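You operate a simulated robot arm through the tools that you are given. There is no shell and no other tool. Be economical: measure what you need, move in short steps, check, and stop when the job is done.

You run a simulated robot arm. Do the job below in one go: nothing can be reset, and whatever is moved stays where it is left.

Task
Put the silver two-peg block from the steel bench top behind the trays in the dark tray. Then take the small steel ring and put it on the steel bench top beside the vise. Then take the white bench ring on the steel bench top behind the trays and put it away in the dark tray. Then put the purple bracket on the steel bench top beside the vise. Then put the blue square block on the steel bench top beside the vise away on the machine end of the tool bench. Then put the bent cup in the inside of the rinse tray. Then take the copper peg and leave it in the sample tray. Then put the green hose plug on top of the brown job carton on the top of the drum stand. Do these in the order given. Set down upright: silver two-peg block, purple bracket, green hose plug.

Only the result counts: the job must be done as asked and must still hold three seconds after the hand-in. Knocking over, shifting, dropping, spilling or breaking anything else fails it.

Robot
A 5-joint arm with a three-finger gripper on a trunk, on a base that drives. Base frame: it is fixed to the floor where the robot stands at the start and does not move with it; the origin is under the middle of the robot, x ahead of it, y to its left, z up; the surface under the hand at the start is at about z = 0.8. Lengths are in m, angles in degrees, forces in N, time in s.
With the tool pointing down near the work surface it reaches from about 0.32 to 0.66 m from the robot's upright axis, wherever it stands. Its first joint turns from -166.0 to 166.0 degrees. Places, roughly: bent cup (6x4x4 cm) [-2.5, 1.7, 0.9]; blue square block (6x6x3 cm) [1, 0.7, 0.8]; copper peg (3x3x4 cm) [-2.9, 2.1, 0.9]; dark tray [2.1, 0.6, 0.8]; green hose plug (5x5x10 cm) [6.9, -1.5, 0.9]; inside of the rinse tray [-2.8, 4.8, 0.9]; job carton [8.5, -1.25, 0.75]; machine end of the tool bench [-2.8, 1.5, 0.8]; purple bracket (7x4x6 cm) [1.2, 0, 0.8]; sample tray [-3, 2, 0.75]; silver two-peg block [0.5, 0, 0.75]; small steel ring (6x6x2 cm) [0.6, 0, 0.8]; steel bench top beside the vise [1, 0.6, 0.8]; white bench ring (5x5x2 cm) [0.5, 0.2, 0.8]. The tool tilts only in the upright plane through the base axis and itself; it spins freely about its own axis. Payload 1.37 kg.
The tool frame sits at the grasp point between the pads (the TCP): z along the fingers, y along the line on which they close. The tips reach 0.016 m beyond it. The gripper opens to 0.101 m. The gripper's body begins 0.082 m behind the TCP.
Orientation is that of the tool frame in the base frame, as a unit quaternion [w, x, y, z]. With the fingers straight down and closing along the base's y, the tool's x points along the base's -x, its y along +y and its z along -z.

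Tools
- The arm moves only by the tool nudge_tool. Its argument "rows" is a list that holds one entry, the list of rows, each a list of 7 numbers: the turn, a rotation vector about the base's x, y, z in degrees, then the shift along the base's x, y, z in m, then the gripper command, from -1 (shut) to 1 (fully open), values between in proportion. In form: [[[ax, ay, az, x, y, z, hand], ...]]. A call has 1 to 10 rows; each row shifts and turns the commanded pose from where the row before left it. A row lasts 0.2 s, in which the tool goes at most 0.05 m and 8.6 degrees; a call with a longer step from one row to the next is refused whole, and so is a gripper value outside its range. Where a pose cannot be reached the arm comes as near as it can. A force on the tool above 40 N (or 10 N above the force at the start of the call, whichever is more), or a blocked arm, ends the call early, and 0.2 s more pass. The fingers move at their own pace (about 0.045 m/s each) and stop on an object; they squeeze with about 26 N. The grip force told is the motor's: it shows also when the fingers shut on nothing. Time passes only in rows, and 0.2 s behind the last, so rows that do not move let the fingers close. The reply holds the time, the measured pose of the TCP, the force on the tool along the base axes, the opening and the grip force, in the units named above and with some noise, with the torque about the TCP (base axes, N m) and any sound that the robot's microphone picked up, and new pictures: "pictures" is both (left out), scene, wrist or none.
- Cameras (640 x 400 px; columns grow to the right, rows downward): "scene" is now at [0.0204, 0.1808, 1.5574]; the picture's right is [0.06, -1.00, 0.00], its down [-0.73, -0.05, -0.69] and it looks along [0.69, 0.04, -0.73] (base axes); focal length 248 px, centre (320, 200). "wrist" rides on the gripper at [0.072, 0.02, -0.104] in the tool frame; the picture's right is [-0.26, 0.96, 0.00], its down [-0.76, -0.21, -0.62] and it looks along [-0.60, -0.16, 0.78] (tool axes); focal length 265 px, centre (320, 200). There is no depth. A picture from a camera that has moved, and an enlarged one, comes with that camera's place and axes in the base frame and with its lens.
- move_column(by): slides the trunk up (or, below 0, down) by that many m; the arm and the scene camera ride with it, the base frame stays. It gives what a move gives, with no picture.
- steer(legs): drives the robot by 1 to 6 legs, each [ahead, left, turn to the left] in m, m and degrees, along the robot's own axes; the way and the turn of a leg run together, so that a leg with both is an arc; at most 1.5 m and 180 degrees a leg. The arm and the cameras ride along, it lands a little off, and it stops where it bumps. It gives what a move gives, and a new picture of the scene camera.
- pan_tilt(pan, tilt): turns the head with the scene camera to pan (to the left, within 155 degrees either way) and tilt (down, from -29 to 69), counted from straight ahead of the robot. It gives what a move gives, and a new picture of the scene camera.
- enlarge(camera, box): a new picture of the part [left, top, right, bottom] of that camera's present view, enlarged. It takes no simulated time.
- finish_job(): hands the job in; it is judged then, once.

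Work in short steps. Places have to be worked out from the pictures, the camera data and where the tool is seen: move nearer, look again, correct. Check each grasp and each placing, and mend what went wrong. You have 483 turns and 360 pictures in all, those below and enlarged ones among them. Open the gripper and draw the arm clear of the work before you hand the job in, unless the task says otherwise; then end with one line.

The tools are called as a command line: name --argument value ..., lists and objects as JSON in quotes. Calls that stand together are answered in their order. nudge_tool: Moves the arm, as the interface text tells. Its arguments: {"type":"object","properties":{"rows":{"type":"array","items":{"type":"array","items":{"type":"array","items":{"type":"number"}}}},"pictures":{"type":"string","enum":["both","scene","wrist","none"]}},"required":["rows"]} The other tools are called the same way: move_column (by) slides the trunk up or down; steer (legs) drives the base; pan_tilt (pan, tilt) turns the head that bears the scene camera; enlarge (camera, box) takes an enlarged picture of a part of a camera's view; finish_job () hands the job in.

At the start:

```text
t: 0.0
tcp_pos: [0.494, 0.0256, 1.0584]
tcp_rot: [0.0, 0.0, 1.0, -0.001]
wrist_force: [0.3, -0.3, -0.3]
torque: [0.01, -0.02, -0.02]
width: 0.1008
finger_force: 0.0
trunk travel left (down, up): [-0.5, 0.09]
robot x, y, heading: [-0.0026, 0.0016, -0.0]
head pan, tilt: [3.6, 46.6]
```

scene: 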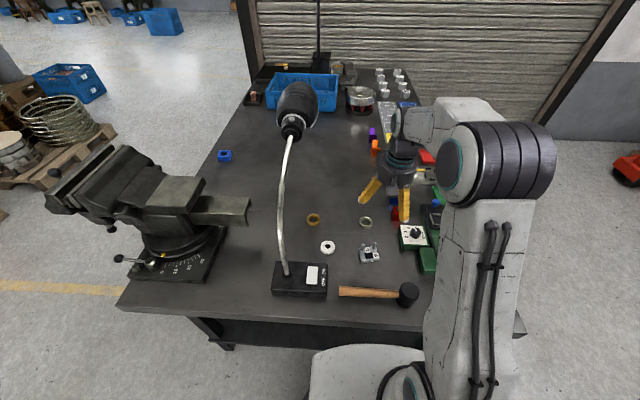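
wrist: 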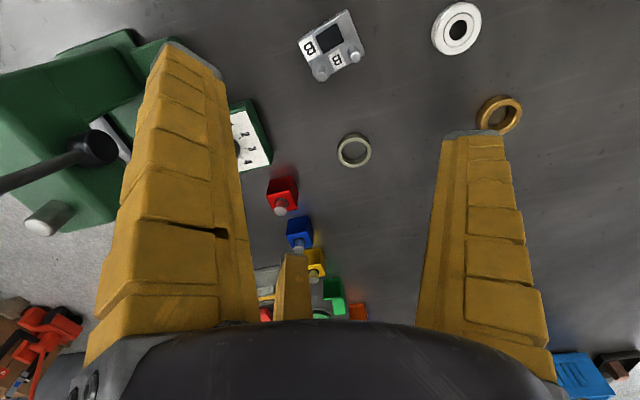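

I'll look closer at the bench first, to identify the objects and the trays.

enlarge --camera "scene" --box '[240, 180, 480, 330]'

enlarge --camera "scene" --box '[200, 50, 440, 200]'

```text
2.67 times, centred on (360, 255) of scene
camera zoom: at [0.0204, 0.1808, 1.5574], right [0.06, -1.0, 0.0], down [-0.73, -0.05, -0.69], along [0.69, 0.04, -0.73], focal length 661 px, centre (213, 53)
```

zoom: 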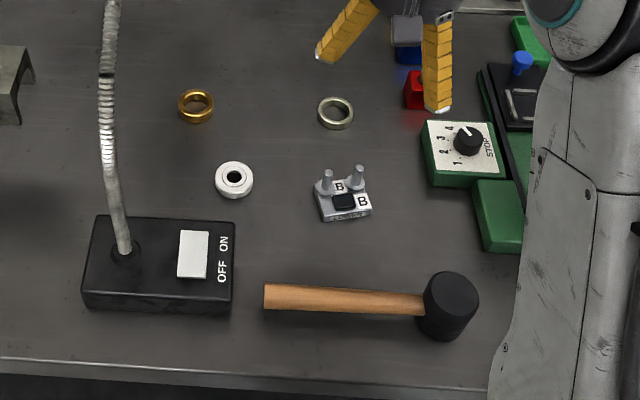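

```text
2.67 times, centred on (320, 125) of scene
camera zoom: at [0.0204, 0.1808, 1.5574], right [0.06, -1.0, 0.0], down [-0.73, -0.05, -0.69], along [0.69, 0.04, -0.73], focal length 661 px, centre (320, 400)
```

zoom: 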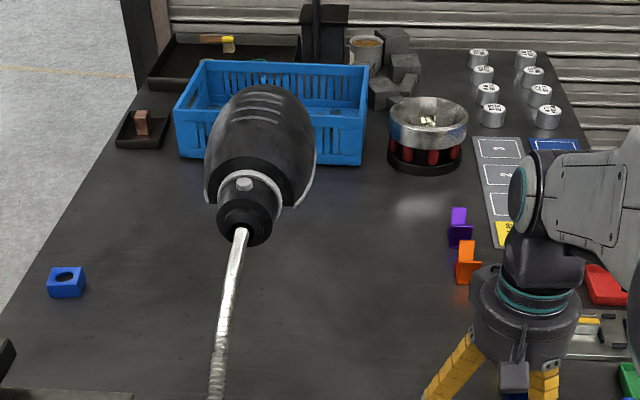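

Triangulating both pictures puts the bench top near z≈0.81 and the silver block near [0.465, 0.045]. I move above it for a closer look.

nudge_tool --rows '[[[0, 0, 0, -0.015, 0.01, -0.04, 1], [0, 0, 0, -0.015, 0.01, -0.04, 1], [0, 0, 0, 0, 0, -0.03, 1], [0, 0, 0, 0, 0, 0, 1]]]' --pictures "both"

```text
t: 1.0
tcp_pos: [0.4668, 0.0446, 0.9488]
tcp_rot: [0.0, 0.0, 1.0, -0.001]
wrist_force: [-0.2, -0.7, -0.6]
torque: [-0.03, 0.0, -0.03]
width: 0.1006
finger_force: 0.0
trunk travel left (down, up): [-0.5, 0.09]
robot x, y, heading: [-0.0004, 0.0003, -0.2]
head pan, tilt: [3.6, 46.6]
camera scene: at [0.0204, 0.1808, 1.5574], right [0.06, -1.0, 0.0], down [-0.73, -0.05, -0.69], along [0.69, 0.04, -0.73], focal length 248 px, centre (320, 200)
camera wrist: at [0.3945, 0.0645, 1.0531], right [0.26, 0.96, 0.0], down [0.76, -0.21, 0.62], along [0.6, -0.16, -0.78], focal length 265 px, centre (320, 200)
```

scene: 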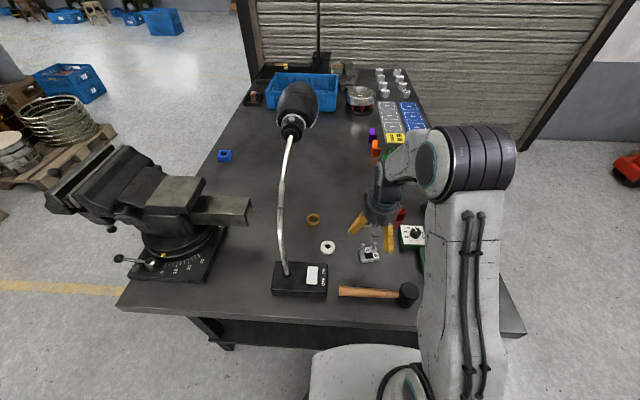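
wrist: 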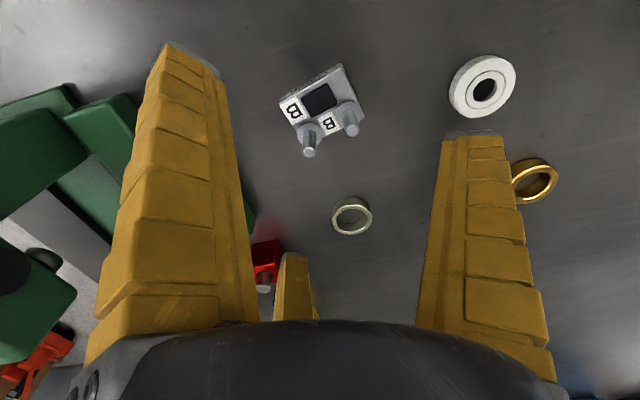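

The block base is about 6×4 cm, turned about +10° about z, centred near [0.470, 0.046]. I turn the tool and descend part way.

nudge_tool --rows '[[[0, 0, 5, 0.002, 0.001, -0.03, 1], [0, 0, 5, 0.001, 0, -0.03, 1], [0, 0, 0, 0, 0, -0.01, 1], [0, 0, 0, 0, 0, 0, 1]]]' --pictures "wrist"

```text
t: 2.0
tcp_pos: [0.4692, 0.0454, 0.8784]
tcp_rot: [0.0, -0.087, 0.996, 0.0]
wrist_force: [-0.3, 0.1, 0.4]
torque: [0.01, 0.01, 0.04]
width: 0.1003
finger_force: 0.0
trunk travel left (down, up): [-0.5, 0.09]
robot x, y, heading: [0.0006, 0.0015, 0.2]
head pan, tilt: [3.6, 46.6]
camera wrist: at [0.3943, 0.0524, 0.9826], right [0.09, 1.0, 0.0], down [0.78, -0.07, 0.62], along [0.62, -0.06, -0.78], focal length 265 px, centre (320, 200)
```

wrist: 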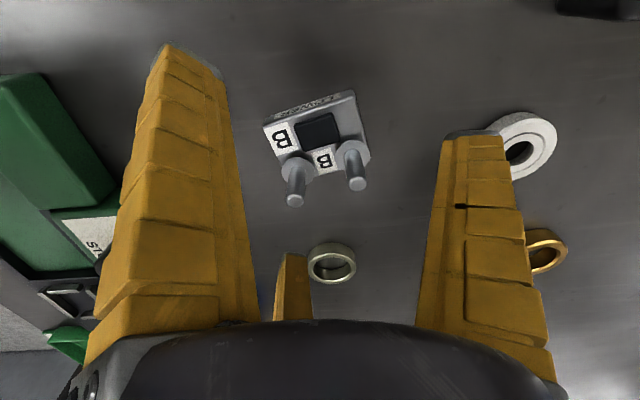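

The finger outlines look odd in the wrist view, so I check how the gripper sits relative to the block in the scene view.

enlarge --camera "scene" --box '[320, 190, 440, 265]'

```text
5.33 times, centred on (380, 228) of scene
camera zoom: at [0.0204, 0.1808, 1.5574], right [0.06, -1.0, 0.0], down [-0.73, -0.05, -0.69], along [0.69, 0.04, -0.73], focal length 1323 px, centre (0, 53)
```

zoom: 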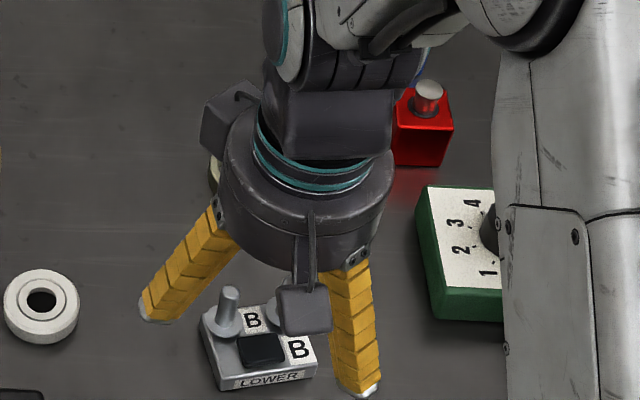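

The gripper looks different from its description; I raise slightly and close it halfway in the air to see how the fingers really move.

nudge_tool --rows '[[[0, 0, 0, 0, 0, 0.03, 1], [0, 0, 0, 0, 0, 0, -0.8], [0, 0, 0, 0, 0, 0, -0.8], [0, 0, 0, 0, 0, 0, -0.8], [0, 0, 0, 0, 0, 0, -0.8], [0, 0, 0, 0, 0, 0, -0.8], [0, 0, 0, 0, 0, 0, -0.8]]]' --pictures "wrist"

enlarge --camera "scene" --box '[320, 180, 440, 255]'

```text
t: 3.6
tcp_pos: [0.4689, 0.0451, 0.909]
tcp_rot: [0.0, -0.088, 0.996, 0.001]
wrist_force: [0.1, 0.1, 1.2]
torque: [-0.03, -0.04, 0.0]
width: 0.0163
finger_force: 4.4
trunk travel left (down, up): [-0.5, 0.09]
robot x, y, heading: [0.0022, -0.0016, -0.1]
head pan, tilt: [3.6, 46.6]
camera wrist: at [0.3949, 0.0524, 1.0129], right [0.09, 1.0, 0.0], down [0.78, -0.07, 0.62], along [0.62, -0.06, -0.78], focal length 265 px, centre (320, 200)
```

wrist: 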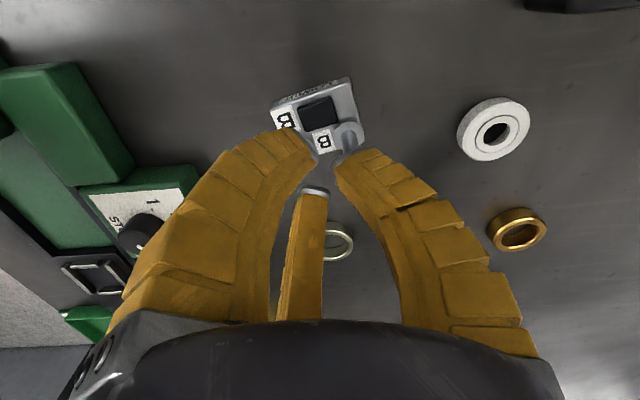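

```text
5.33 times, centred on (380, 218) of scene
camera zoom: at [0.0204, 0.1808, 1.5574], right [0.06, -1.0, 0.0], down [-0.73, -0.05, -0.69], along [0.69, 0.04, -0.73], focal length 1323 px, centre (0, 107)
```

zoom: 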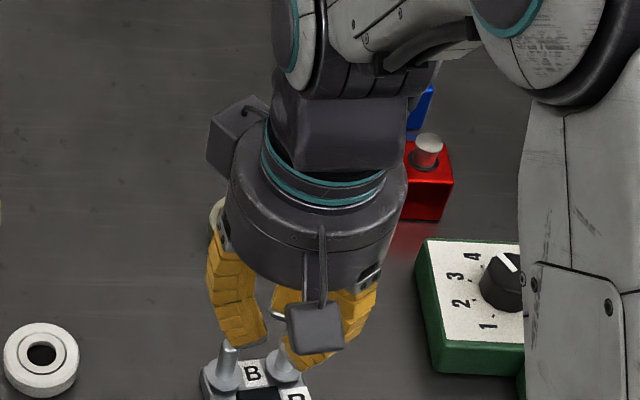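

The skin is a three-finger shape, but it closes around the stated TCP. I go by the stated geometry: open, descend over the block, and close.

nudge_tool --rows '[[[0, 0, 0, 0, 0, 0, 1], [0, 0, 0, 0, 0, 0, 1], [0, 0, 0, 0, 0, 0, 1], [0, 0, 0, 0, 0, 0, 1], [0, 0, 0, 0.001, 0.001, -0.03, 1], [0, 0, 0, 0, 0, -0.03, 1], [0, 0, 0, 0, 0, -0.02, 1], [0, 0, 0, 0, 0, 0, 1]]]' --pictures "wrist"

enlarge --camera "scene" --box '[320, 200, 440, 275]'

```text
t: 5.4
tcp_pos: [0.4699, 0.0453, 0.8273]
tcp_rot: [0.0, -0.088, 0.996, 0.0]
wrist_force: [0.3, 0.1, -0.6]
torque: [0.06, -0.02, -0.02]
width: 0.1006
finger_force: 0.0
trunk travel left (down, up): [-0.5, 0.09]
robot x, y, heading: [-0.0009, -0.0008, 0.1]
head pan, tilt: [3.6, 46.6]
camera wrist: at [0.3961, 0.054, 0.9325], right [0.09, 1.0, 0.0], down [0.78, -0.07, 0.62], along [0.62, -0.06, -0.78], focal length 265 px, centre (320, 200)
```

wrist: 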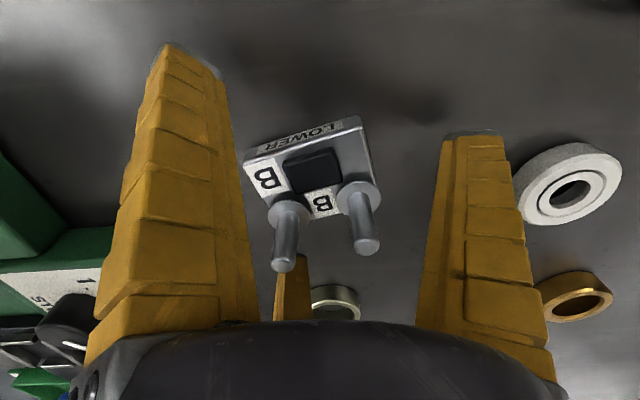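

```text
5.33 times, centred on (380, 238) of scene
camera zoom: at [0.0205, 0.1808, 1.5574], right [0.06, -1.0, 0.0], down [-0.73, -0.05, -0.69], along [0.69, 0.04, -0.73], focal length 1323 px, centre (0, 0)
```

zoom: 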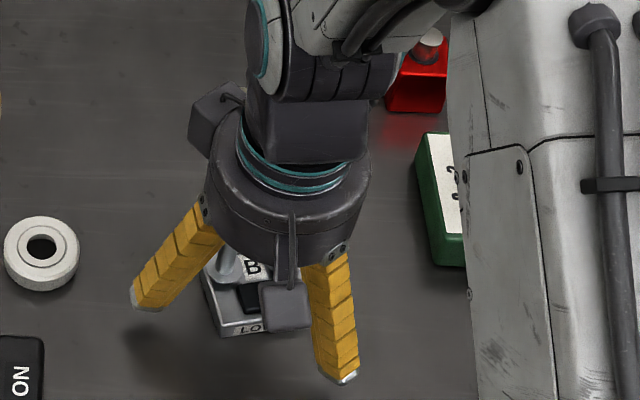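

The block's base top now triangulates to z≈0.796, its centre to [0.480, 0.042] and its yaw to about 16°. I correct for that and look again.

nudge_tool --rows '[[[0, 0, 6, 0.009, -0.003, 0, 1], [0, 0, 0, 0, 0, -0.015, 1], [0, 0, 0, 0, 0, 0, 1]]]' --pictures "wrist"

```text
t: 6.2
tcp_pos: [0.4792, 0.0425, 0.8148]
tcp_rot: [0.0, -0.139, 0.99, 0.0]
wrist_force: [0.1, 0.5, 0.5]
torque: [0.03, 0.04, 0.01]
width: 0.1005
finger_force: 0.1
trunk travel left (down, up): [-0.5, 0.09]
robot x, y, heading: [-0.002, -0.0008, 0.1]
head pan, tilt: [3.6, 46.6]
camera wrist: at [0.4037, 0.0435, 0.9177], right [-0.01, 1.0, 0.0], down [0.78, 0.01, 0.62], along [0.62, 0.01, -0.78], focal length 265 px, centre (320, 200)
```

wrist: 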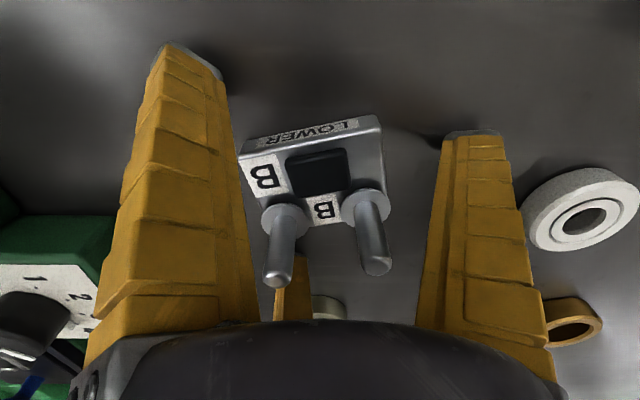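

It's centred. I descend the last bit and close.

nudge_tool --rows '[[[0, 0, 0, 0, 0, -0.007, 1], [0, 0, 0, 0, 0, -0.005, 1], [0, 0, 0, 0, 0, 0, -1], [0, 0, 0, 0, 0, 0, -1], [0, 0, 0, 0, 0, 0, -1], [0, 0, 0, 0, 0, 0, -1], [0, 0, 0, 0, 0, 0, -1]]]' --pictures "wrist"

```text
t: 6.8
tcp_pos: [0.4776, 0.0429, 0.8088]
tcp_rot: [0.002, -0.14, 0.99, -0.001]
wrist_force: [-7.6, -0.6, 24.2]
torque: [-0.18, 0.88, 0.11]
width: 0.1013
finger_force: 0.0
trunk travel left (down, up): [-0.5, 0.09]
robot x, y, heading: [0.0008, 0.0026, 0.3]
head pan, tilt: [3.6, 46.6]
stopped in row 2: the force on the tool passed its limit at 49 N (the readings are from after the stop); the commanded pose is now the measured one
camera wrist: at [0.4029, 0.0434, 0.9126], right [-0.01, 1.0, 0.0], down [0.78, 0.01, 0.62], along [0.62, 0.01, -0.78], focal length 265 px, centre (320, 200)
```

wrist: 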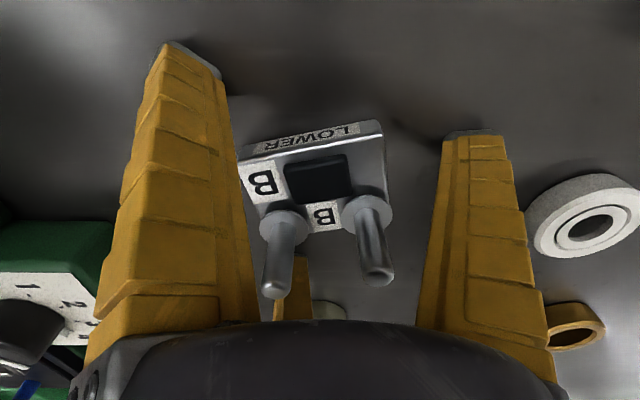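

The tips touched down at TCP z≈0.809, so the bench is near 0.793. I lift a few millimetres and close.

nudge_tool --rows '[[[0, 0, 0, 0.002, 0, 0.004, 1], [0, 0, 0, 0, 0, 0, -1], [0, 0, 0, 0, 0, 0, -1], [0, 0, 0, 0, 0, 0, -1], [0, 0, 0, 0, 0, 0, -1], [0, 0, 0, 0, 0, 0, -1], [0, 0, 0, 0, 0, 0, -1]]]' --pictures "wrist"

```text
t: 8.2
tcp_pos: [0.4831, 0.045, 0.8153]
tcp_rot: [0.009, -0.14, 0.99, -0.001]
wrist_force: [-8.0, 0.3, 35.0]
torque: [-0.18, 0.87, -0.02]
width: 0.0553
finger_force: 27.4
trunk travel left (down, up): [-0.5, 0.09]
robot x, y, heading: [0.0001, 0.0021, -0.1]
head pan, tilt: [3.6, 46.6]
stopped in row 6: the force on the tool passed its limit at 41 N (the readings are from after the stop); the commanded pose is now the measured one
camera wrist: at [0.4068, 0.0433, 0.9188], right [-0.01, 1.0, 0.0], down [0.77, 0.01, 0.63], along [0.63, 0.01, -0.77], focal length 265 px, centre (320, 200)
```

wrist: 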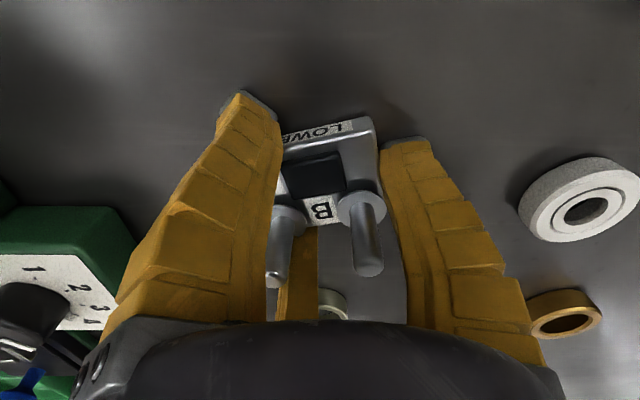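

It holds something at width 0.055. I lift gently to see whether it comes along and the force clears.

nudge_tool --rows '[[[0, 0, 0, 0, 0, 0.01, -1], [0, 0, 0, 0, 0, 0.02, -1], [0, 0, 0, 0, 0, 0.02, -1], [0, 0, 0, 0, 0, 0, -1]]]' --pictures "wrist"

enlarge --camera "scene" --box '[320, 180, 440, 255]'

```text
t: 9.2
tcp_pos: [0.4847, 0.044, 0.8623]
tcp_rot: [0.006, -0.139, 0.99, -0.001]
wrist_force: [0.3, 0.4, -0.1]
torque: [0.02, 0.04, 0.0]
width: 0.0
finger_force: 26.1
trunk travel left (down, up): [-0.5, 0.09]
robot x, y, heading: [0.0004, 0.001, 0.1]
head pan, tilt: [3.6, 46.6]
camera wrist: at [0.4085, 0.0427, 0.9664], right [-0.01, 1.0, 0.0], down [0.78, 0.01, 0.63], along [0.63, 0.01, -0.78], focal length 265 px, centre (320, 200)
```

wrist: 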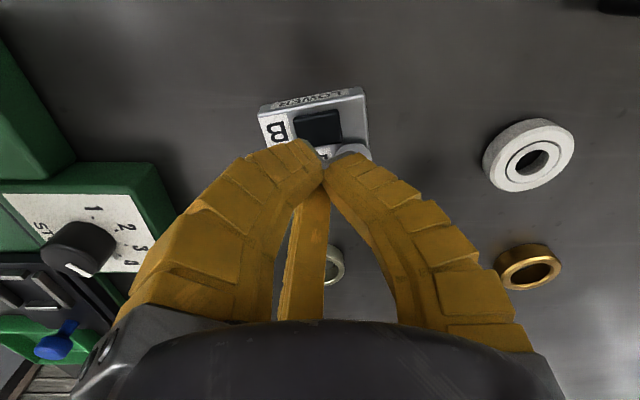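

```text
5.33 times, centred on (380, 218) of scene
camera zoom: at [0.0206, 0.1808, 1.5573], right [0.06, -1.0, 0.0], down [-0.73, -0.05, -0.69], along [0.69, 0.04, -0.73], focal length 1323 px, centre (0, 107)
```

zoom: 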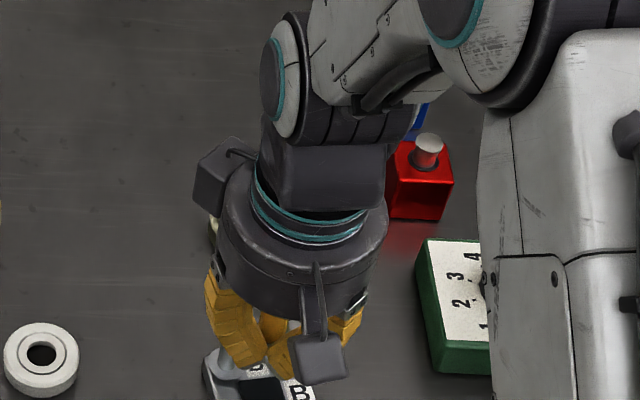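

The block slipped off and sits where it was, so I need the true bench height. I'll touch the empty bench nearby with closed fingers, around [0.55, 0.12].

nudge_tool --rows '[[[0, 0, 0, 0.0, 0, 0.03, -1], [0, 0, 0, 0.035, 0.035, 0, -1], [0, 0, 0, 0.03, 0.035, 0, -1], [0, 0, 0, 0, 0, -0.04, -1], [0, 0, 0, 0, 0, -0.03, -1], [0, 0, 0, 0, 0, -0.01, -1], [0, 0, 0, 0, 0, -0.01, -1], [0, 0, 0, 0, 0, -0.01, -1], [0, 0, 0, 0, 0, -0.01, -1], [0, 0, 0, 0, 0, -0.01, -1]]]' --pictures "both"

```text
t: 10.8
tcp_pos: [0.5515, 0.1144, 0.8113]
tcp_rot: [0.011, -0.139, 0.99, 0.001]
wrist_force: [-12.0, -4.0, 24.1]
torque: [-0.04, 0.15, -0.04]
width: 0.0
finger_force: 27.3
trunk travel left (down, up): [-0.5, 0.09]
robot x, y, heading: [-0.0008, 0.0017, 0.2]
head pan, tilt: [3.6, 46.6]
stopped in row 8: the force on the tool passed its limit at 48 N (the readings are from after the stop); the commanded pose is now the measured one
camera scene: at [0.0159, 0.1798, 1.5579], right [0.06, -1.0, 0.0], down [-0.72, -0.05, -0.69], along [0.69, 0.04, -0.73], focal length 248 px, centre (320, 200)
camera wrist: at [0.4738, 0.1129, 0.914], right [-0.01, 1.0, 0.0], down [0.77, 0.01, 0.64], along [0.64, 0.01, -0.77], focal length 265 px, centre (320, 200)
```

scene: 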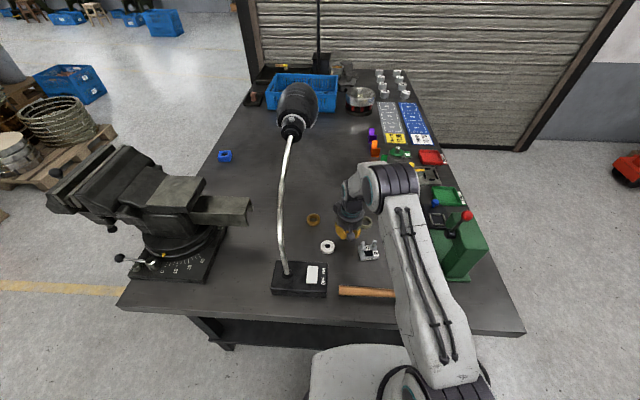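
wrist: 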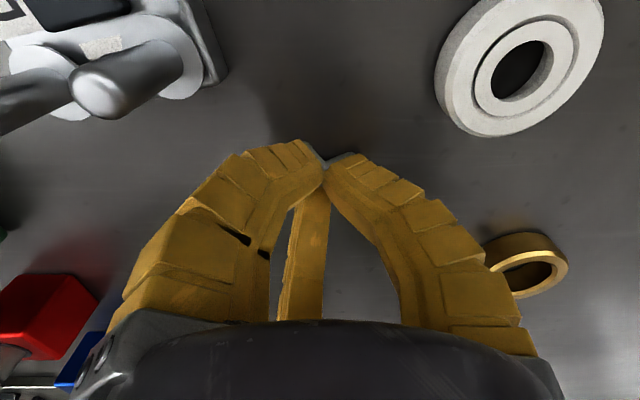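

With closed fingers the touch gives bench z≈0.795, centred on the TCP. Now the same touch with the fingers open, to see where they really contact.

nudge_tool --rows '[[[0, 0, 0, 0.01, -0.005, 0.04, 1], [0, 0, 0, 0, 0, 0, 1], [0, 0, 0, 0, 0, 0, 1], [0, 0, 0, 0, 0, 0, 1], [0, 0, 0, 0, 0, 0, 1], [0, 0, 0, 0, 0, -0.03, 1], [0, 0, 0, 0, 0, -0.005, 1], [0, 0, 0, 0, 0, -0.005, 1], [0, 0, 0, 0, 0, -0.005, 1], [0, 0, 0, 0, 0, -0.005, 1]]]' --pictures "none"

enlarge --camera "scene" --box '[300, 170, 440, 258]'

```text
t: 12.9
tcp_pos: [0.567, 0.11, 0.8084]
tcp_rot: [0.016, -0.141, 0.99, 0.002]
wrist_force: [-3.6, -1.9, 20.3]
torque: [-0.54, 0.89, 0.41]
width: 0.1009
finger_force: 0.3
trunk travel left (down, up): [-0.5, 0.09]
robot x, y, heading: [-0.0018, -0.0017, -0.1]
head pan, tilt: [3.6, 46.6]
stopped in row 10: the force on the tool passed its limit at 46 N (the readings are from after the stop); the commanded pose is now the measured one
```

```text
4.55 times, centred on (370, 214) of scene
camera zoom: at [0.0175, 0.18, 1.5576], right [0.06, -1.0, 0.0], down [-0.72, -0.05, -0.69], along [0.69, 0.04, -0.73], focal length 1127 px, centre (93, 136)
```

zoom: 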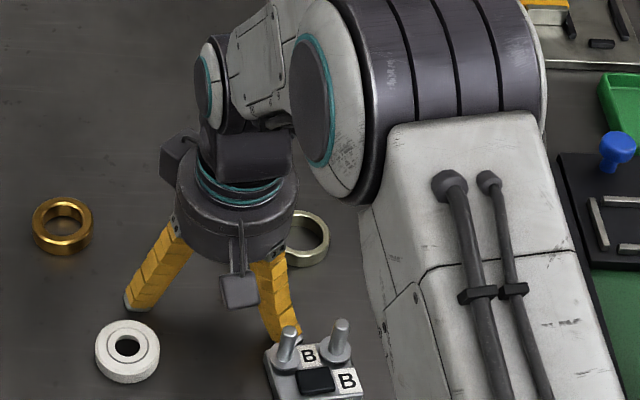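

The torque shows the contact is where the drawn fingers are. So it's really one finger on the tool's +y side against two at ±30° on the −y side, converging on the TCP. Last time I was about 12 mm too far in x and one finger sat on the block. I level the tool and recentre at [0.467, 0.043].

nudge_tool --rows '[[[-0.5, 1.8, 0, 0, 0, 0.05, 1], [0, 0, 0, -0.03, -0.02, 0.03, 1], [0, 0, 0, -0.035, -0.023, 0, 1], [0, 0, 0, -0.035, -0.024, 0, 1], [0, 0, 0, 0, 0, 0, 1]]]' --pictures "wrist"

enlarge --camera "scene" --box '[320, 190, 440, 265]'

```text
t: 14.1
tcp_pos: [0.4662, 0.0421, 0.8873]
tcp_rot: [-0.001, -0.14, 0.99, -0.001]
wrist_force: [-0.7, -0.1, 0.2]
torque: [0.02, -0.01, 0.01]
width: 0.1004
finger_force: 0.0
trunk travel left (down, up): [-0.5, 0.09]
robot x, y, heading: [-0.0004, 0.0021, 0.0]
head pan, tilt: [3.6, 46.6]
camera wrist: at [0.3913, 0.0414, 0.9907], right [-0.01, 1.0, 0.0], down [0.79, 0.01, 0.62], along [0.62, 0.01, -0.79], focal length 265 px, centre (320, 200)
```

wrist: 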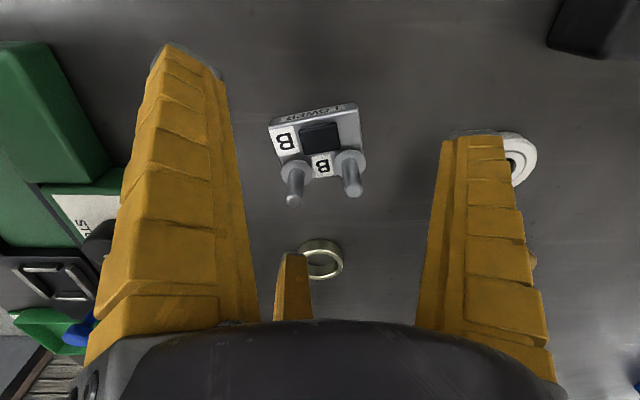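

```text
5.33 times, centred on (380, 228) of scene
camera zoom: at [0.0203, 0.1807, 1.5574], right [0.06, -1.0, 0.0], down [-0.73, -0.05, -0.69], along [0.69, 0.04, -0.73], focal length 1323 px, centre (0, 53)
```

zoom: 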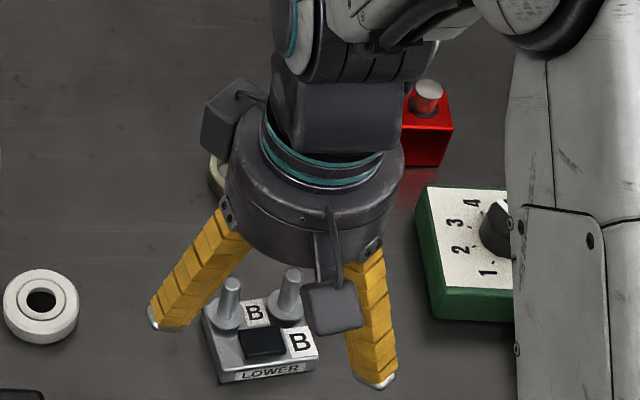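

Both views put the block at about [0.480, 0.041]. I lower with the tips a few mm above the bench, then close slowly and watch.

nudge_tool --rows '[[[0, 0, 0, 0.013, -0.001, -0.025, 1], [0, 0, 0, 0, 0, -0.03, 1], [0, 0, 0, 0, 0, -0.015, 1], [0, 0, 0, 0, 0, 0, 0.4], [0, 0, 0, 0, 0, 0, 0.4], [0, 0, 0, 0, 0, 0, 0.3], [0, 0, 0, 0, 0, 0, 0.3]]]' --pictures "wrist"

enlarge --camera "scene" --box '[320, 200, 440, 275]'

```text
t: 15.7
tcp_pos: [0.4801, 0.0437, 0.8166]
tcp_rot: [-0.001, -0.139, 0.99, 0.0]
wrist_force: [0.5, -0.8, -0.1]
torque: [-0.02, 0.0, -0.02]
width: 0.0688
finger_force: 2.4
trunk travel left (down, up): [-0.5, 0.09]
robot x, y, heading: [-0.0015, -0.0008, 0.1]
head pan, tilt: [3.6, 46.6]
camera wrist: at [0.4052, 0.0416, 0.9204], right [-0.01, 1.0, 0.0], down [0.79, 0.01, 0.62], along [0.62, 0.01, -0.79], focal length 265 px, centre (320, 200)
```

wrist: 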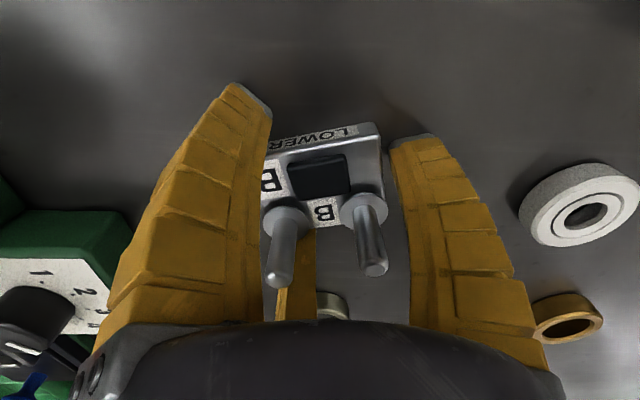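

```text
5.33 times, centred on (380, 238) of scene
camera zoom: at [0.0203, 0.1807, 1.5574], right [0.06, -1.0, 0.0], down [-0.73, -0.05, -0.69], along [0.69, 0.04, -0.73], focal length 1323 px, centre (0, 0)
```

zoom: 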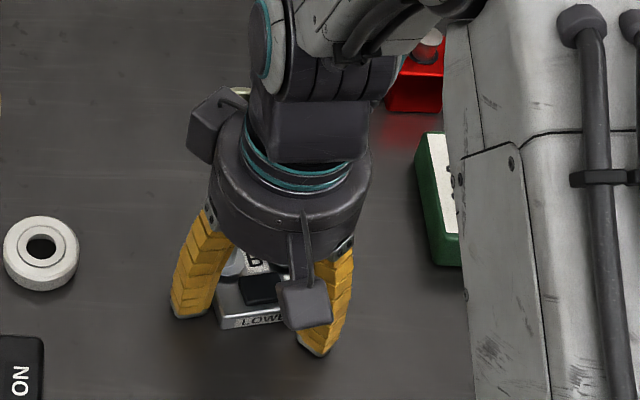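

No contact forces yet at width 0.069. I close further in small steps.

nudge_tool --rows '[[[0, 0, 0, 0, 0, 0, 0.2], [0, 0, 0, 0, 0, 0, 0.15], [0, 0, 0, 0, 0, 0, 0.1], [0, 0, 0, 0, 0, 0, 0.05], [0, 0, 0, 0, 0, 0, 0.05]]]' --pictures "wrist"

```text
t: 16.9
tcp_pos: [0.4801, 0.0424, 0.8167]
tcp_rot: [-0.001, -0.139, 0.99, -0.001]
wrist_force: [1.7, 1.4, 3.2]
torque: [0.2, 0.03, 0.0]
width: 0.0575
finger_force: 26.1
trunk travel left (down, up): [-0.5, 0.09]
robot x, y, heading: [0.0027, -0.0015, -0.1]
head pan, tilt: [3.6, 46.6]
camera wrist: at [0.4054, 0.0418, 0.9206], right [-0.01, 1.0, 0.0], down [0.78, 0.01, 0.62], along [0.62, 0.01, -0.78], focal length 265 px, centre (320, 200)
```

wrist: 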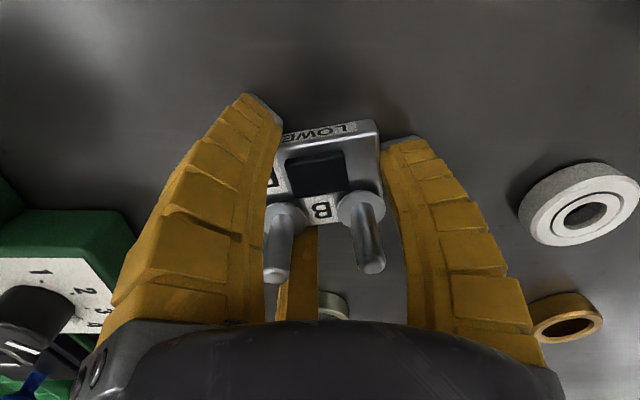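

It grips at 0.0575 with 26 N and little side force. I lift slowly.

nudge_tool --rows '[[[0, 0, 0, 0, 0, 0, -0.1], [0, 0, 0, 0, 0, 0.003, -0.1], [0, 0, 0, 0, 0, 0.005, -0.1], [0, 0, 0, 0, 0, 0.007, -0.1], [0, 0, 0, 0, 0, 0, -0.1]]]' --pictures "wrist"

```text
t: 18.1
tcp_pos: [0.4803, 0.0418, 0.8325]
tcp_rot: [-0.002, -0.139, 0.99, 0.0]
wrist_force: [1.1, 0.1, -3.6]
torque: [-0.02, 0.03, 0.02]
width: 0.0565
finger_force: 25.8
trunk travel left (down, up): [-0.5, 0.09]
robot x, y, heading: [-0.0013, 0.0004, 0.1]
head pan, tilt: [3.6, 46.6]
camera wrist: at [0.4062, 0.0422, 0.9355], right [-0.01, 1.0, 0.0], down [0.79, 0.01, 0.62], along [0.62, 0.01, -0.79], focal length 265 px, centre (320, 200)
```

wrist: 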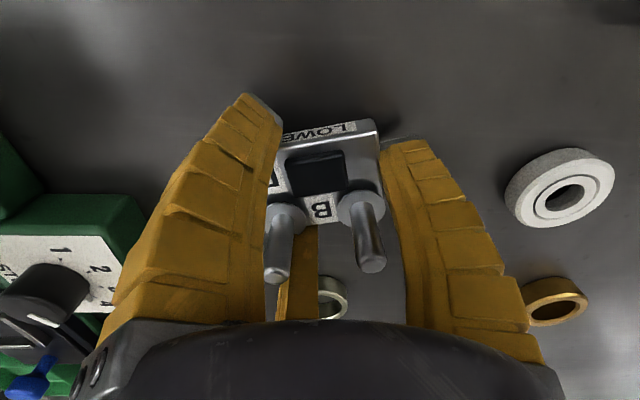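

It's lifted and held, and the weight shows as about 3.6 N. I lift high, pull in a bit, and look left to plan the drive.

nudge_tool --rows '[[[0, 0, 0, 0, 0, 0.03, -0.3], [0, 0, 0, 0, 0, 0.04, -0.3], [0, 0, 0, 0, 0, 0.05, -0.3], [0, 0, 0, -0.02, 0, 0.04, -0.3], [0, 0, 0, -0.03, 0, 0.04, -0.3], [0, 0, 0, -0.03, 0, 0.04, -0.3], [0, 0, 0, 0, 0, 0, -0.3]]]' --pictures "none"

pan_tilt --pan 60 --tilt 30

```text
t: 19.7
tcp_pos: [0.3989, 0.0418, 1.0709]
tcp_rot: [-0.002, -0.139, 0.99, 0.0]
wrist_force: [0.4, 0.2, -3.4]
torque: [0.02, 0.02, 0.02]
width: 0.0564
finger_force: 26.4
trunk travel left (down, up): [-0.5, 0.09]
robot x, y, heading: [-0.0001, 0.0025, -0.1]
head pan, tilt: [3.6, 46.6]
```

```text
t: 21.0
tcp_pos: [0.3997, 0.0425, 1.0709]
tcp_rot: [-0.001, -0.139, 0.99, -0.001]
wrist_force: [0.7, -0.1, -4.2]
torque: [0.01, 0.03, -0.02]
width: 0.0559
finger_force: 25.9
trunk travel left (down, up): [-0.5, 0.09]
robot x, y, heading: [0.0017, -0.0036, -0.0]
head pan, tilt: [60.0, 30.0]
camera scene: at [-0.0139, 0.254, 1.5823], right [0.87, -0.5, 0.0], down [-0.25, -0.43, -0.87], along [0.43, 0.75, -0.5], focal length 248 px, centre (320, 200)
```

scene: 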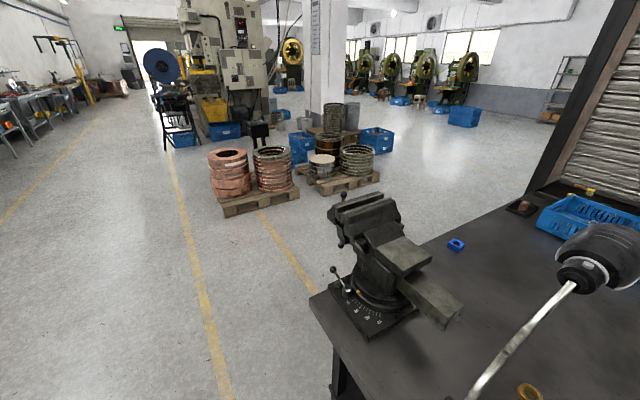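

The floor to the left is clear. I drive back, strafe left, go along the left side of the bench and turn to face it at about (2.1, 1.5).

steer --legs '[[-0.35, 0, 0], [0, 1.5, 0], [1.25, 0, 0], [1.2, 0, 0], [0, 0, -90]]'

pan_tilt --pan 0 --tilt 45

```text
t: 45.8
tcp_pos: [2.1371, 1.1311, 1.0703]
tcp_rot: [-0.001, 0.598, 0.802, 0.001]
wrist_force: [-0.1, -0.2, -5.1]
torque: [0.02, -0.05, 0.0]
width: 0.0559
finger_force: 25.9
trunk travel left (down, up): [-0.5, 0.09]
robot x, y, heading: [2.0943, 1.529, -89.7]
head pan, tilt: [60.0, 30.0]
camera scene: at [2.3462, 1.5462, 1.5823], right [-0.49, -0.87, 0.0], down [-0.43, 0.25, -0.87], along [0.75, -0.43, -0.5], focal length 248 px, centre (320, 200)
```

scene: 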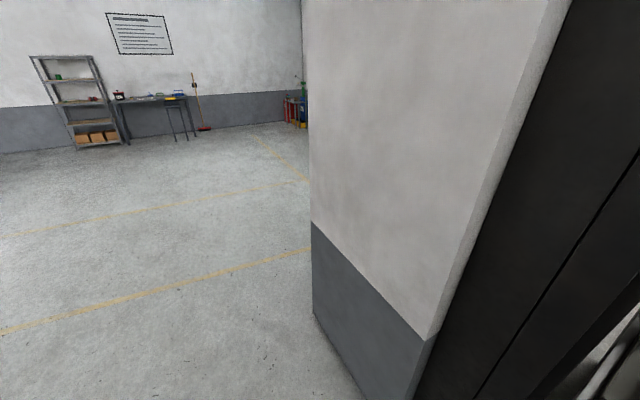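

```text
t: 47.1
tcp_pos: [2.1361, 1.1322, 1.0703]
tcp_rot: [-0.001, 0.598, 0.801, 0.001]
wrist_force: [0.5, -0.4, -4.0]
torque: [0.03, -0.01, 0.0]
width: 0.0559
finger_force: 25.8
trunk travel left (down, up): [-0.5, 0.09]
robot x, y, heading: [2.0914, 1.5301, -89.8]
head pan, tilt: [0.0, 45.0]
camera scene: at [2.2682, 1.5096, 1.5597], right [-1.0, -0.01, 0.0], down [-0.01, 0.71, -0.71], along [0.01, -0.71, -0.71], focal length 248 px, centre (320, 200)
```

scene: 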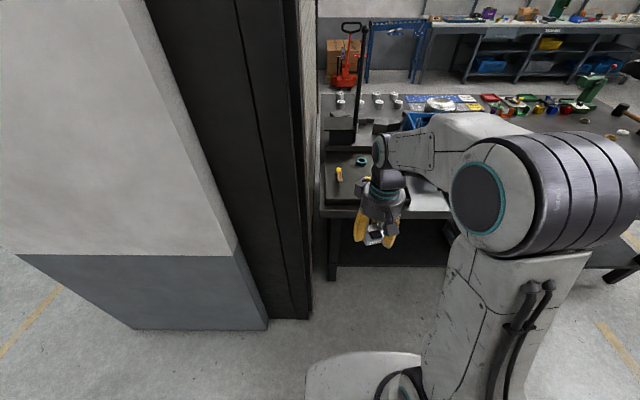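

Now the tray area is in view; I enlarge it.

enlarge --camera "scene" --box '[310, 80, 470, 230]'

```text
2.67 times, centred on (390, 155) of scene
camera zoom: at [2.2682, 1.5096, 1.5597], right [-1.0, -0.01, 0.0], down [-0.01, 0.71, -0.71], along [0.01, -0.71, -0.71], focal length 661 px, centre (133, 320)
```

zoom: 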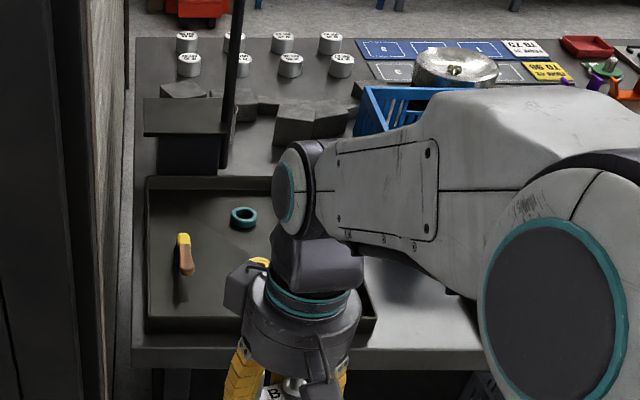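

The tray spans about x 1.89–2.26, y 0.33–0.76 and holds a brush and a teal ring. I drive closer, then move the arm over its free near part for a wrist view.

steer --legs '[[0.34, 0, 0]]'

enlarge --camera "wrist" --box '[0, 0, 640, 400]'

```text
t: 49.3
tcp_pos: [2.1415, 0.8006, 1.0699]
tcp_rot: [-0.002, 0.597, 0.802, 0.001]
wrist_force: [-1.0, -1.4, -3.7]
torque: [0.01, 0.0, 0.0]
width: 0.056
finger_force: 26.1
trunk travel left (down, up): [-0.5, 0.09]
robot x, y, heading: [2.0955, 1.1969, -89.4]
head pan, tilt: [0.0, 45.0]
camera scene: at [2.2713, 1.1783, 1.5597], right [-1.0, -0.01, 0.0], down [-0.01, 0.71, -0.71], along [0.01, -0.71, -0.71], focal length 248 px, centre (320, 200)
```

scene: 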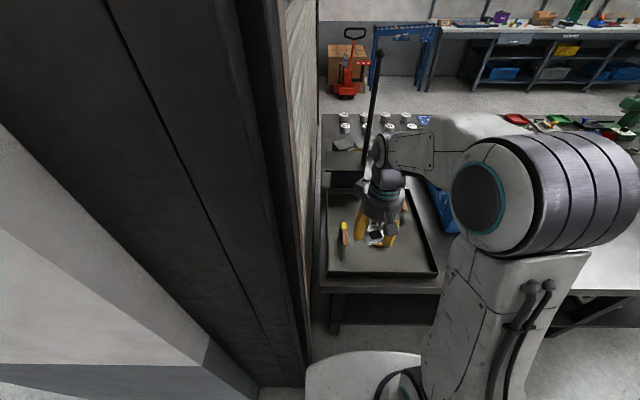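

```text
1.00 times, centred on (320, 200) of wrist (not enlarged: the box is as wide or as high as the picture)
camera zoom: at [2.1399, 0.8743, 1.175], right [1.0, 0.02, 0.0], down [0.02, -0.79, 0.62], along [0.01, -0.62, -0.79], focal length 265 px, centre (320, 200)
```

zoom: 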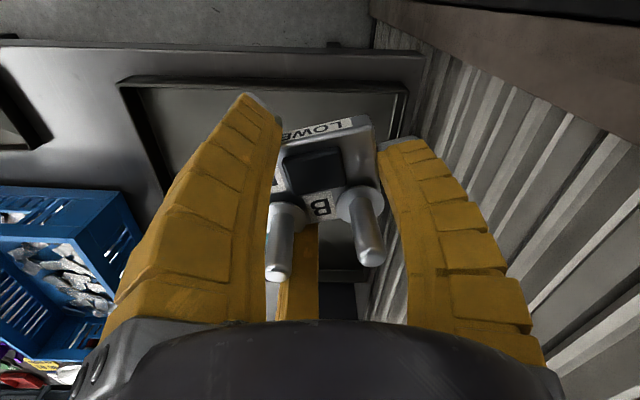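

I move the held block over the near-left part of the tray, around [2.0, 0.62], staying high.

nudge_tool --rows '[[[0, 0, 0, -0.035, -0.03, 0, -0.3], [0, 0, 0, -0.035, -0.035, 0, -0.3], [0, 0, 0, -0.035, -0.035, 0, -0.3], [0, 0, 0, -0.035, -0.035, 0, -0.3], [0, 0, 0, 0, -0.04, 0, -0.3], [0, 0, 0, 0, 0, -0.04, -0.3], [0, 0, 0, 0, 0, -0.04, -0.3], [0, 0, 0, 0, 0, 0, -0.3]]]' --pictures "both"

```text
t: 51.1
tcp_pos: [1.9997, 0.6263, 0.9886]
tcp_rot: [0.0, 0.597, 0.803, 0.002]
wrist_force: [-0.2, 0.4, -4.1]
torque: [0.02, -0.01, 0.04]
width: 0.0563
finger_force: 25.7
trunk travel left (down, up): [-0.5, 0.09]
robot x, y, heading: [2.0974, 1.1966, -89.7]
head pan, tilt: [0.0, 45.0]
camera scene: at [2.2712, 1.1791, 1.5597], right [-1.0, -0.01, 0.0], down [-0.01, 0.71, -0.71], along [0.01, -0.71, -0.71], focal length 248 px, centre (320, 200)
camera wrist: at [1.9984, 0.701, 1.0933], right [1.0, 0.02, 0.0], down [0.02, -0.79, 0.62], along [0.01, -0.62, -0.79], focal length 265 px, centre (320, 200)
```

scene: 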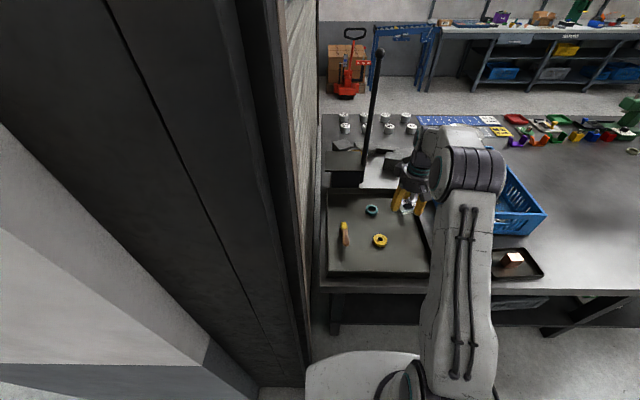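
wrist: 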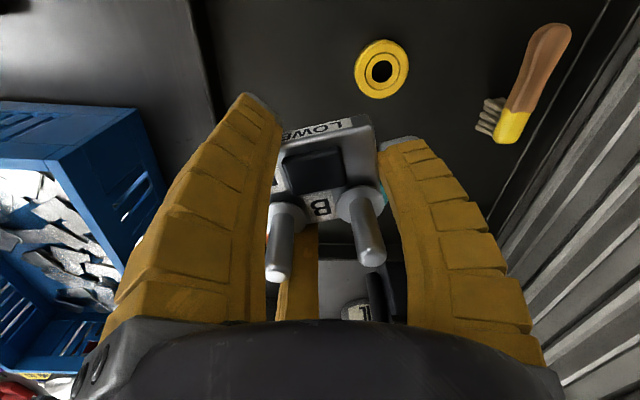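

The tray also holds a yellow ring near [2.06, 0.64]; the left strip is free. I aim for [1.972, 0.58] and lower toward the floor.

nudge_tool --rows '[[[0, 0, 0, -0.027, -0.046, 0, -0.3], [0, 0, 0, 0, 0, -0.04, -0.3], [0, 0, 0, 0, 0, -0.04, -0.3], [0, 0, 0, 0, 0, -0.04, -0.3], [0, 0, 0, 0, 0, 0, -0.3]]]' --pictures "both"

```text
refused: row 1 steps farther than a row can; nothing moved
```

nudge_tool --rows '[[[0, 0, 0, -0.014, -0.023, 0, -0.3], [0, 0, 0, -0.013, -0.023, 0, -0.3], [0, 0, 0, 0, 0, -0.04, -0.3], [0, 0, 0, 0, 0, -0.04, -0.3], [0, 0, 0, 0, 0, -0.04, -0.3], [0, 0, 0, 0, 0, 0, -0.3]]]' --pictures "both"

```text
t: 52.5
tcp_pos: [1.9751, 0.5805, 0.8697]
tcp_rot: [0.0, 0.597, 0.802, 0.0]
wrist_force: [0.1, 1.2, -3.8]
torque: [0.01, 0.01, -0.03]
width: 0.0562
finger_force: 26.2
trunk travel left (down, up): [-0.5, 0.09]
robot x, y, heading: [2.0973, 1.1991, -89.3]
head pan, tilt: [0.0, 45.0]
camera scene: at [2.2712, 1.179, 1.5597], right [-1.0, -0.01, 0.0], down [-0.01, 0.71, -0.71], along [0.01, -0.71, -0.71], focal length 248 px, centre (320, 200)
camera wrist: at [1.9735, 0.6546, 0.9748], right [1.0, 0.02, 0.0], down [0.02, -0.79, 0.62], along [0.01, -0.62, -0.79], focal length 265 px, centre (320, 200)
```

scene: 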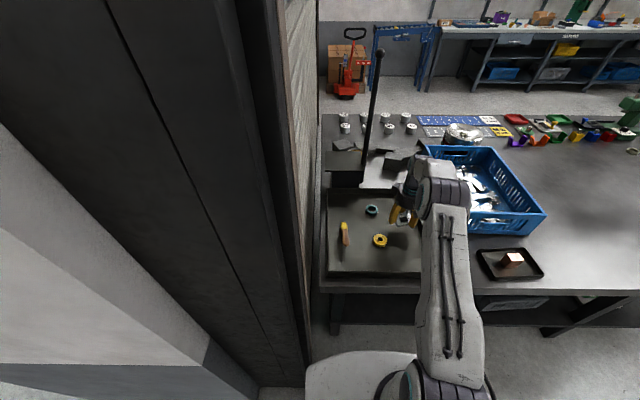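
wrist: 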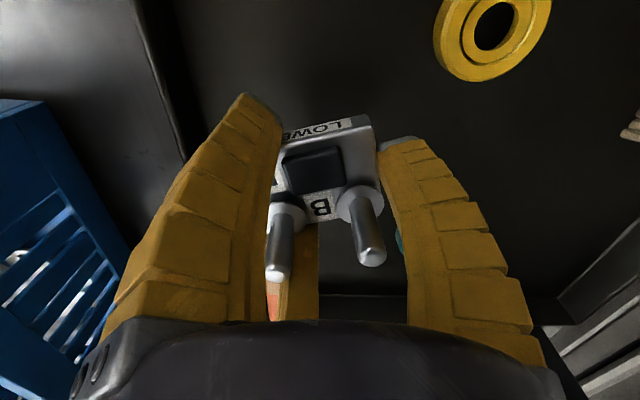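

Clear on all sides. I lower in small steps until it touches.

nudge_tool --rows '[[[0, 0, 0, 0, 0, -0.025, -0.3], [0, 0, 0, 0, 0, -0.01, -0.3], [0, 0, 0, 0, 0, -0.005, -0.3], [0, 0, 0, 0, 0, -0.004, -0.3], [0, 0, 0, 0, 0, 0, -0.3]]]' --pictures "wrist"

```text
t: 53.7
tcp_pos: [1.9751, 0.5794, 0.8277]
tcp_rot: [0.001, 0.597, 0.802, 0.001]
wrist_force: [-1.0, -0.8, -0.3]
torque: [0.13, -0.09, 0.01]
width: 0.0566
finger_force: 26.6
trunk travel left (down, up): [-0.5, 0.09]
robot x, y, heading: [2.1, 1.1993, -89.6]
head pan, tilt: [0.0, 45.0]
camera wrist: at [1.9731, 0.6536, 0.931], right [1.0, 0.02, 0.0], down [0.02, -0.78, 0.62], along [0.01, -0.62, -0.78], focal length 265 px, centre (320, 200)
```

wrist: 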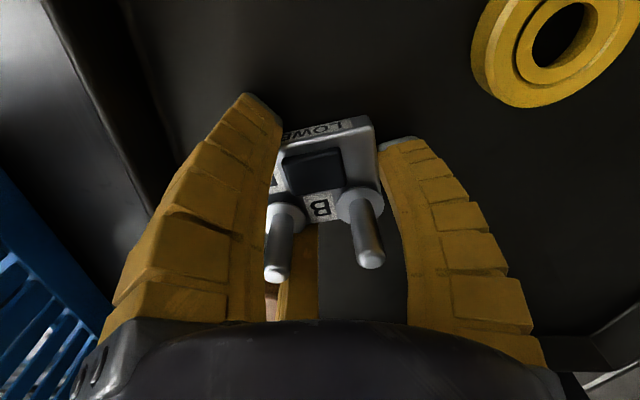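

Contact: the weight is off the tool. I press 2 mm more, open to about 0.08, and rise.

nudge_tool --rows '[[[0, 0, 0, 0, 0, -0.002, -0.3], [0, 0, 0, 0, 0, 0, 0.3], [0, 0, 0, 0, 0, 0, 0.6], [0, 0, 0, 0, 0, 0, 0.6], [0, 0, 0, 0, 0, 0.02, 0.6], [0, 0, 0, 0, 0, 0.04, 0.6], [0, 0, 0, 0, 0, 0.05, 0.6], [0, 0, 0, 0, 0, 0.05, 0.6]]]' --pictures "wrist"

```text
t: 55.5
tcp_pos: [1.9774, 0.5825, 0.987]
tcp_rot: [0.0, 0.597, 0.802, 0.002]
wrist_force: [0.7, -0.3, 0.0]
torque: [0.0, 0.0, 0.0]
width: 0.0831
finger_force: 1.6
trunk travel left (down, up): [-0.5, 0.09]
robot x, y, heading: [2.0946, 1.2003, -89.5]
head pan, tilt: [0.0, 45.0]
camera wrist: at [1.975, 0.6577, 1.091], right [1.0, 0.02, 0.0], down [0.02, -0.79, 0.62], along [0.02, -0.62, -0.79], focal length 265 px, centre (320, 200)
```

wrist: 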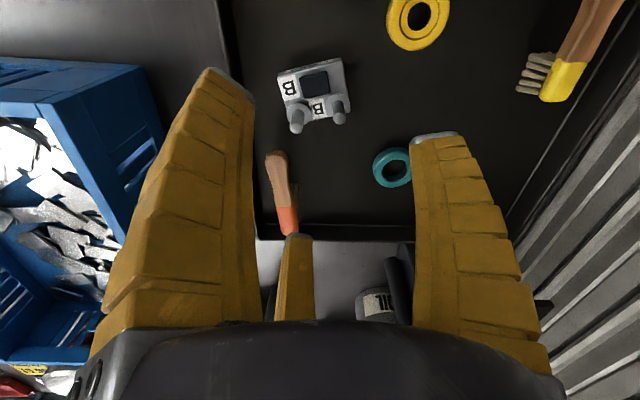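

The silver block stands upright in the tray. I pull the arm back in and drive back round to the start position for the steel ring.

nudge_tool --rows '[[[0, 0, 0, 0.02, 0.04, 0.03, 0.6], [0, 0, 0, 0.03, 0.035, 0.02, 0.6], [0, 0, 0, 0.03, 0.035, 0.02, 0.6], [0, 0, 0, 0.03, 0.035, 0.02, 0.6], [0, 0, 0, 0.01, 0.045, 0, 0.6], [0, 0, 0, 0, 0, 0, 0.6]]]' --pictures "none"

steer --legs '[[-0.33, 0, 0], [0, 0, 90], [-1.25, 0, 0], [-1.2, 0, 0], [0, -1.5, 0], [0.32, 0, 0]]'

```text
refused: row 1 steps farther than a row can; nothing moved
```

```text
t: 59.3
tcp_pos: [2.2518, 0.9247, 0.987]
tcp_rot: [-0.002, 0.406, 0.914, 0.003]
wrist_force: [-2.9, 2.3, 0.6]
torque: [-0.26, -0.45, 0.11]
width: 0.0829
finger_force: 1.6
trunk travel left (down, up): [-0.5, 0.09]
robot x, y, heading: [2.0918, 1.5274, -62.4]
head pan, tilt: [0.0, 45.0]
stopped in leg 2: the force on the tool passed its limit at 83 N (the readings are from after the stop); the commanded pose is now the measured one
camera scene: at [2.2561, 1.592, 1.5598], right [-0.89, -0.46, 0.0], down [-0.33, 0.63, -0.71], along [0.33, -0.63, -0.71], focal length 248 px, centre (320, 200)
```

scene: 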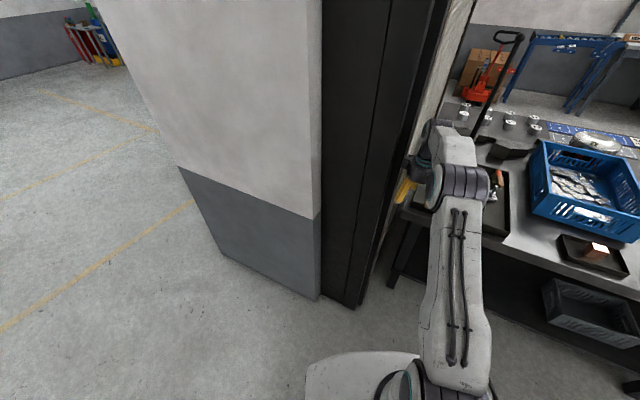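

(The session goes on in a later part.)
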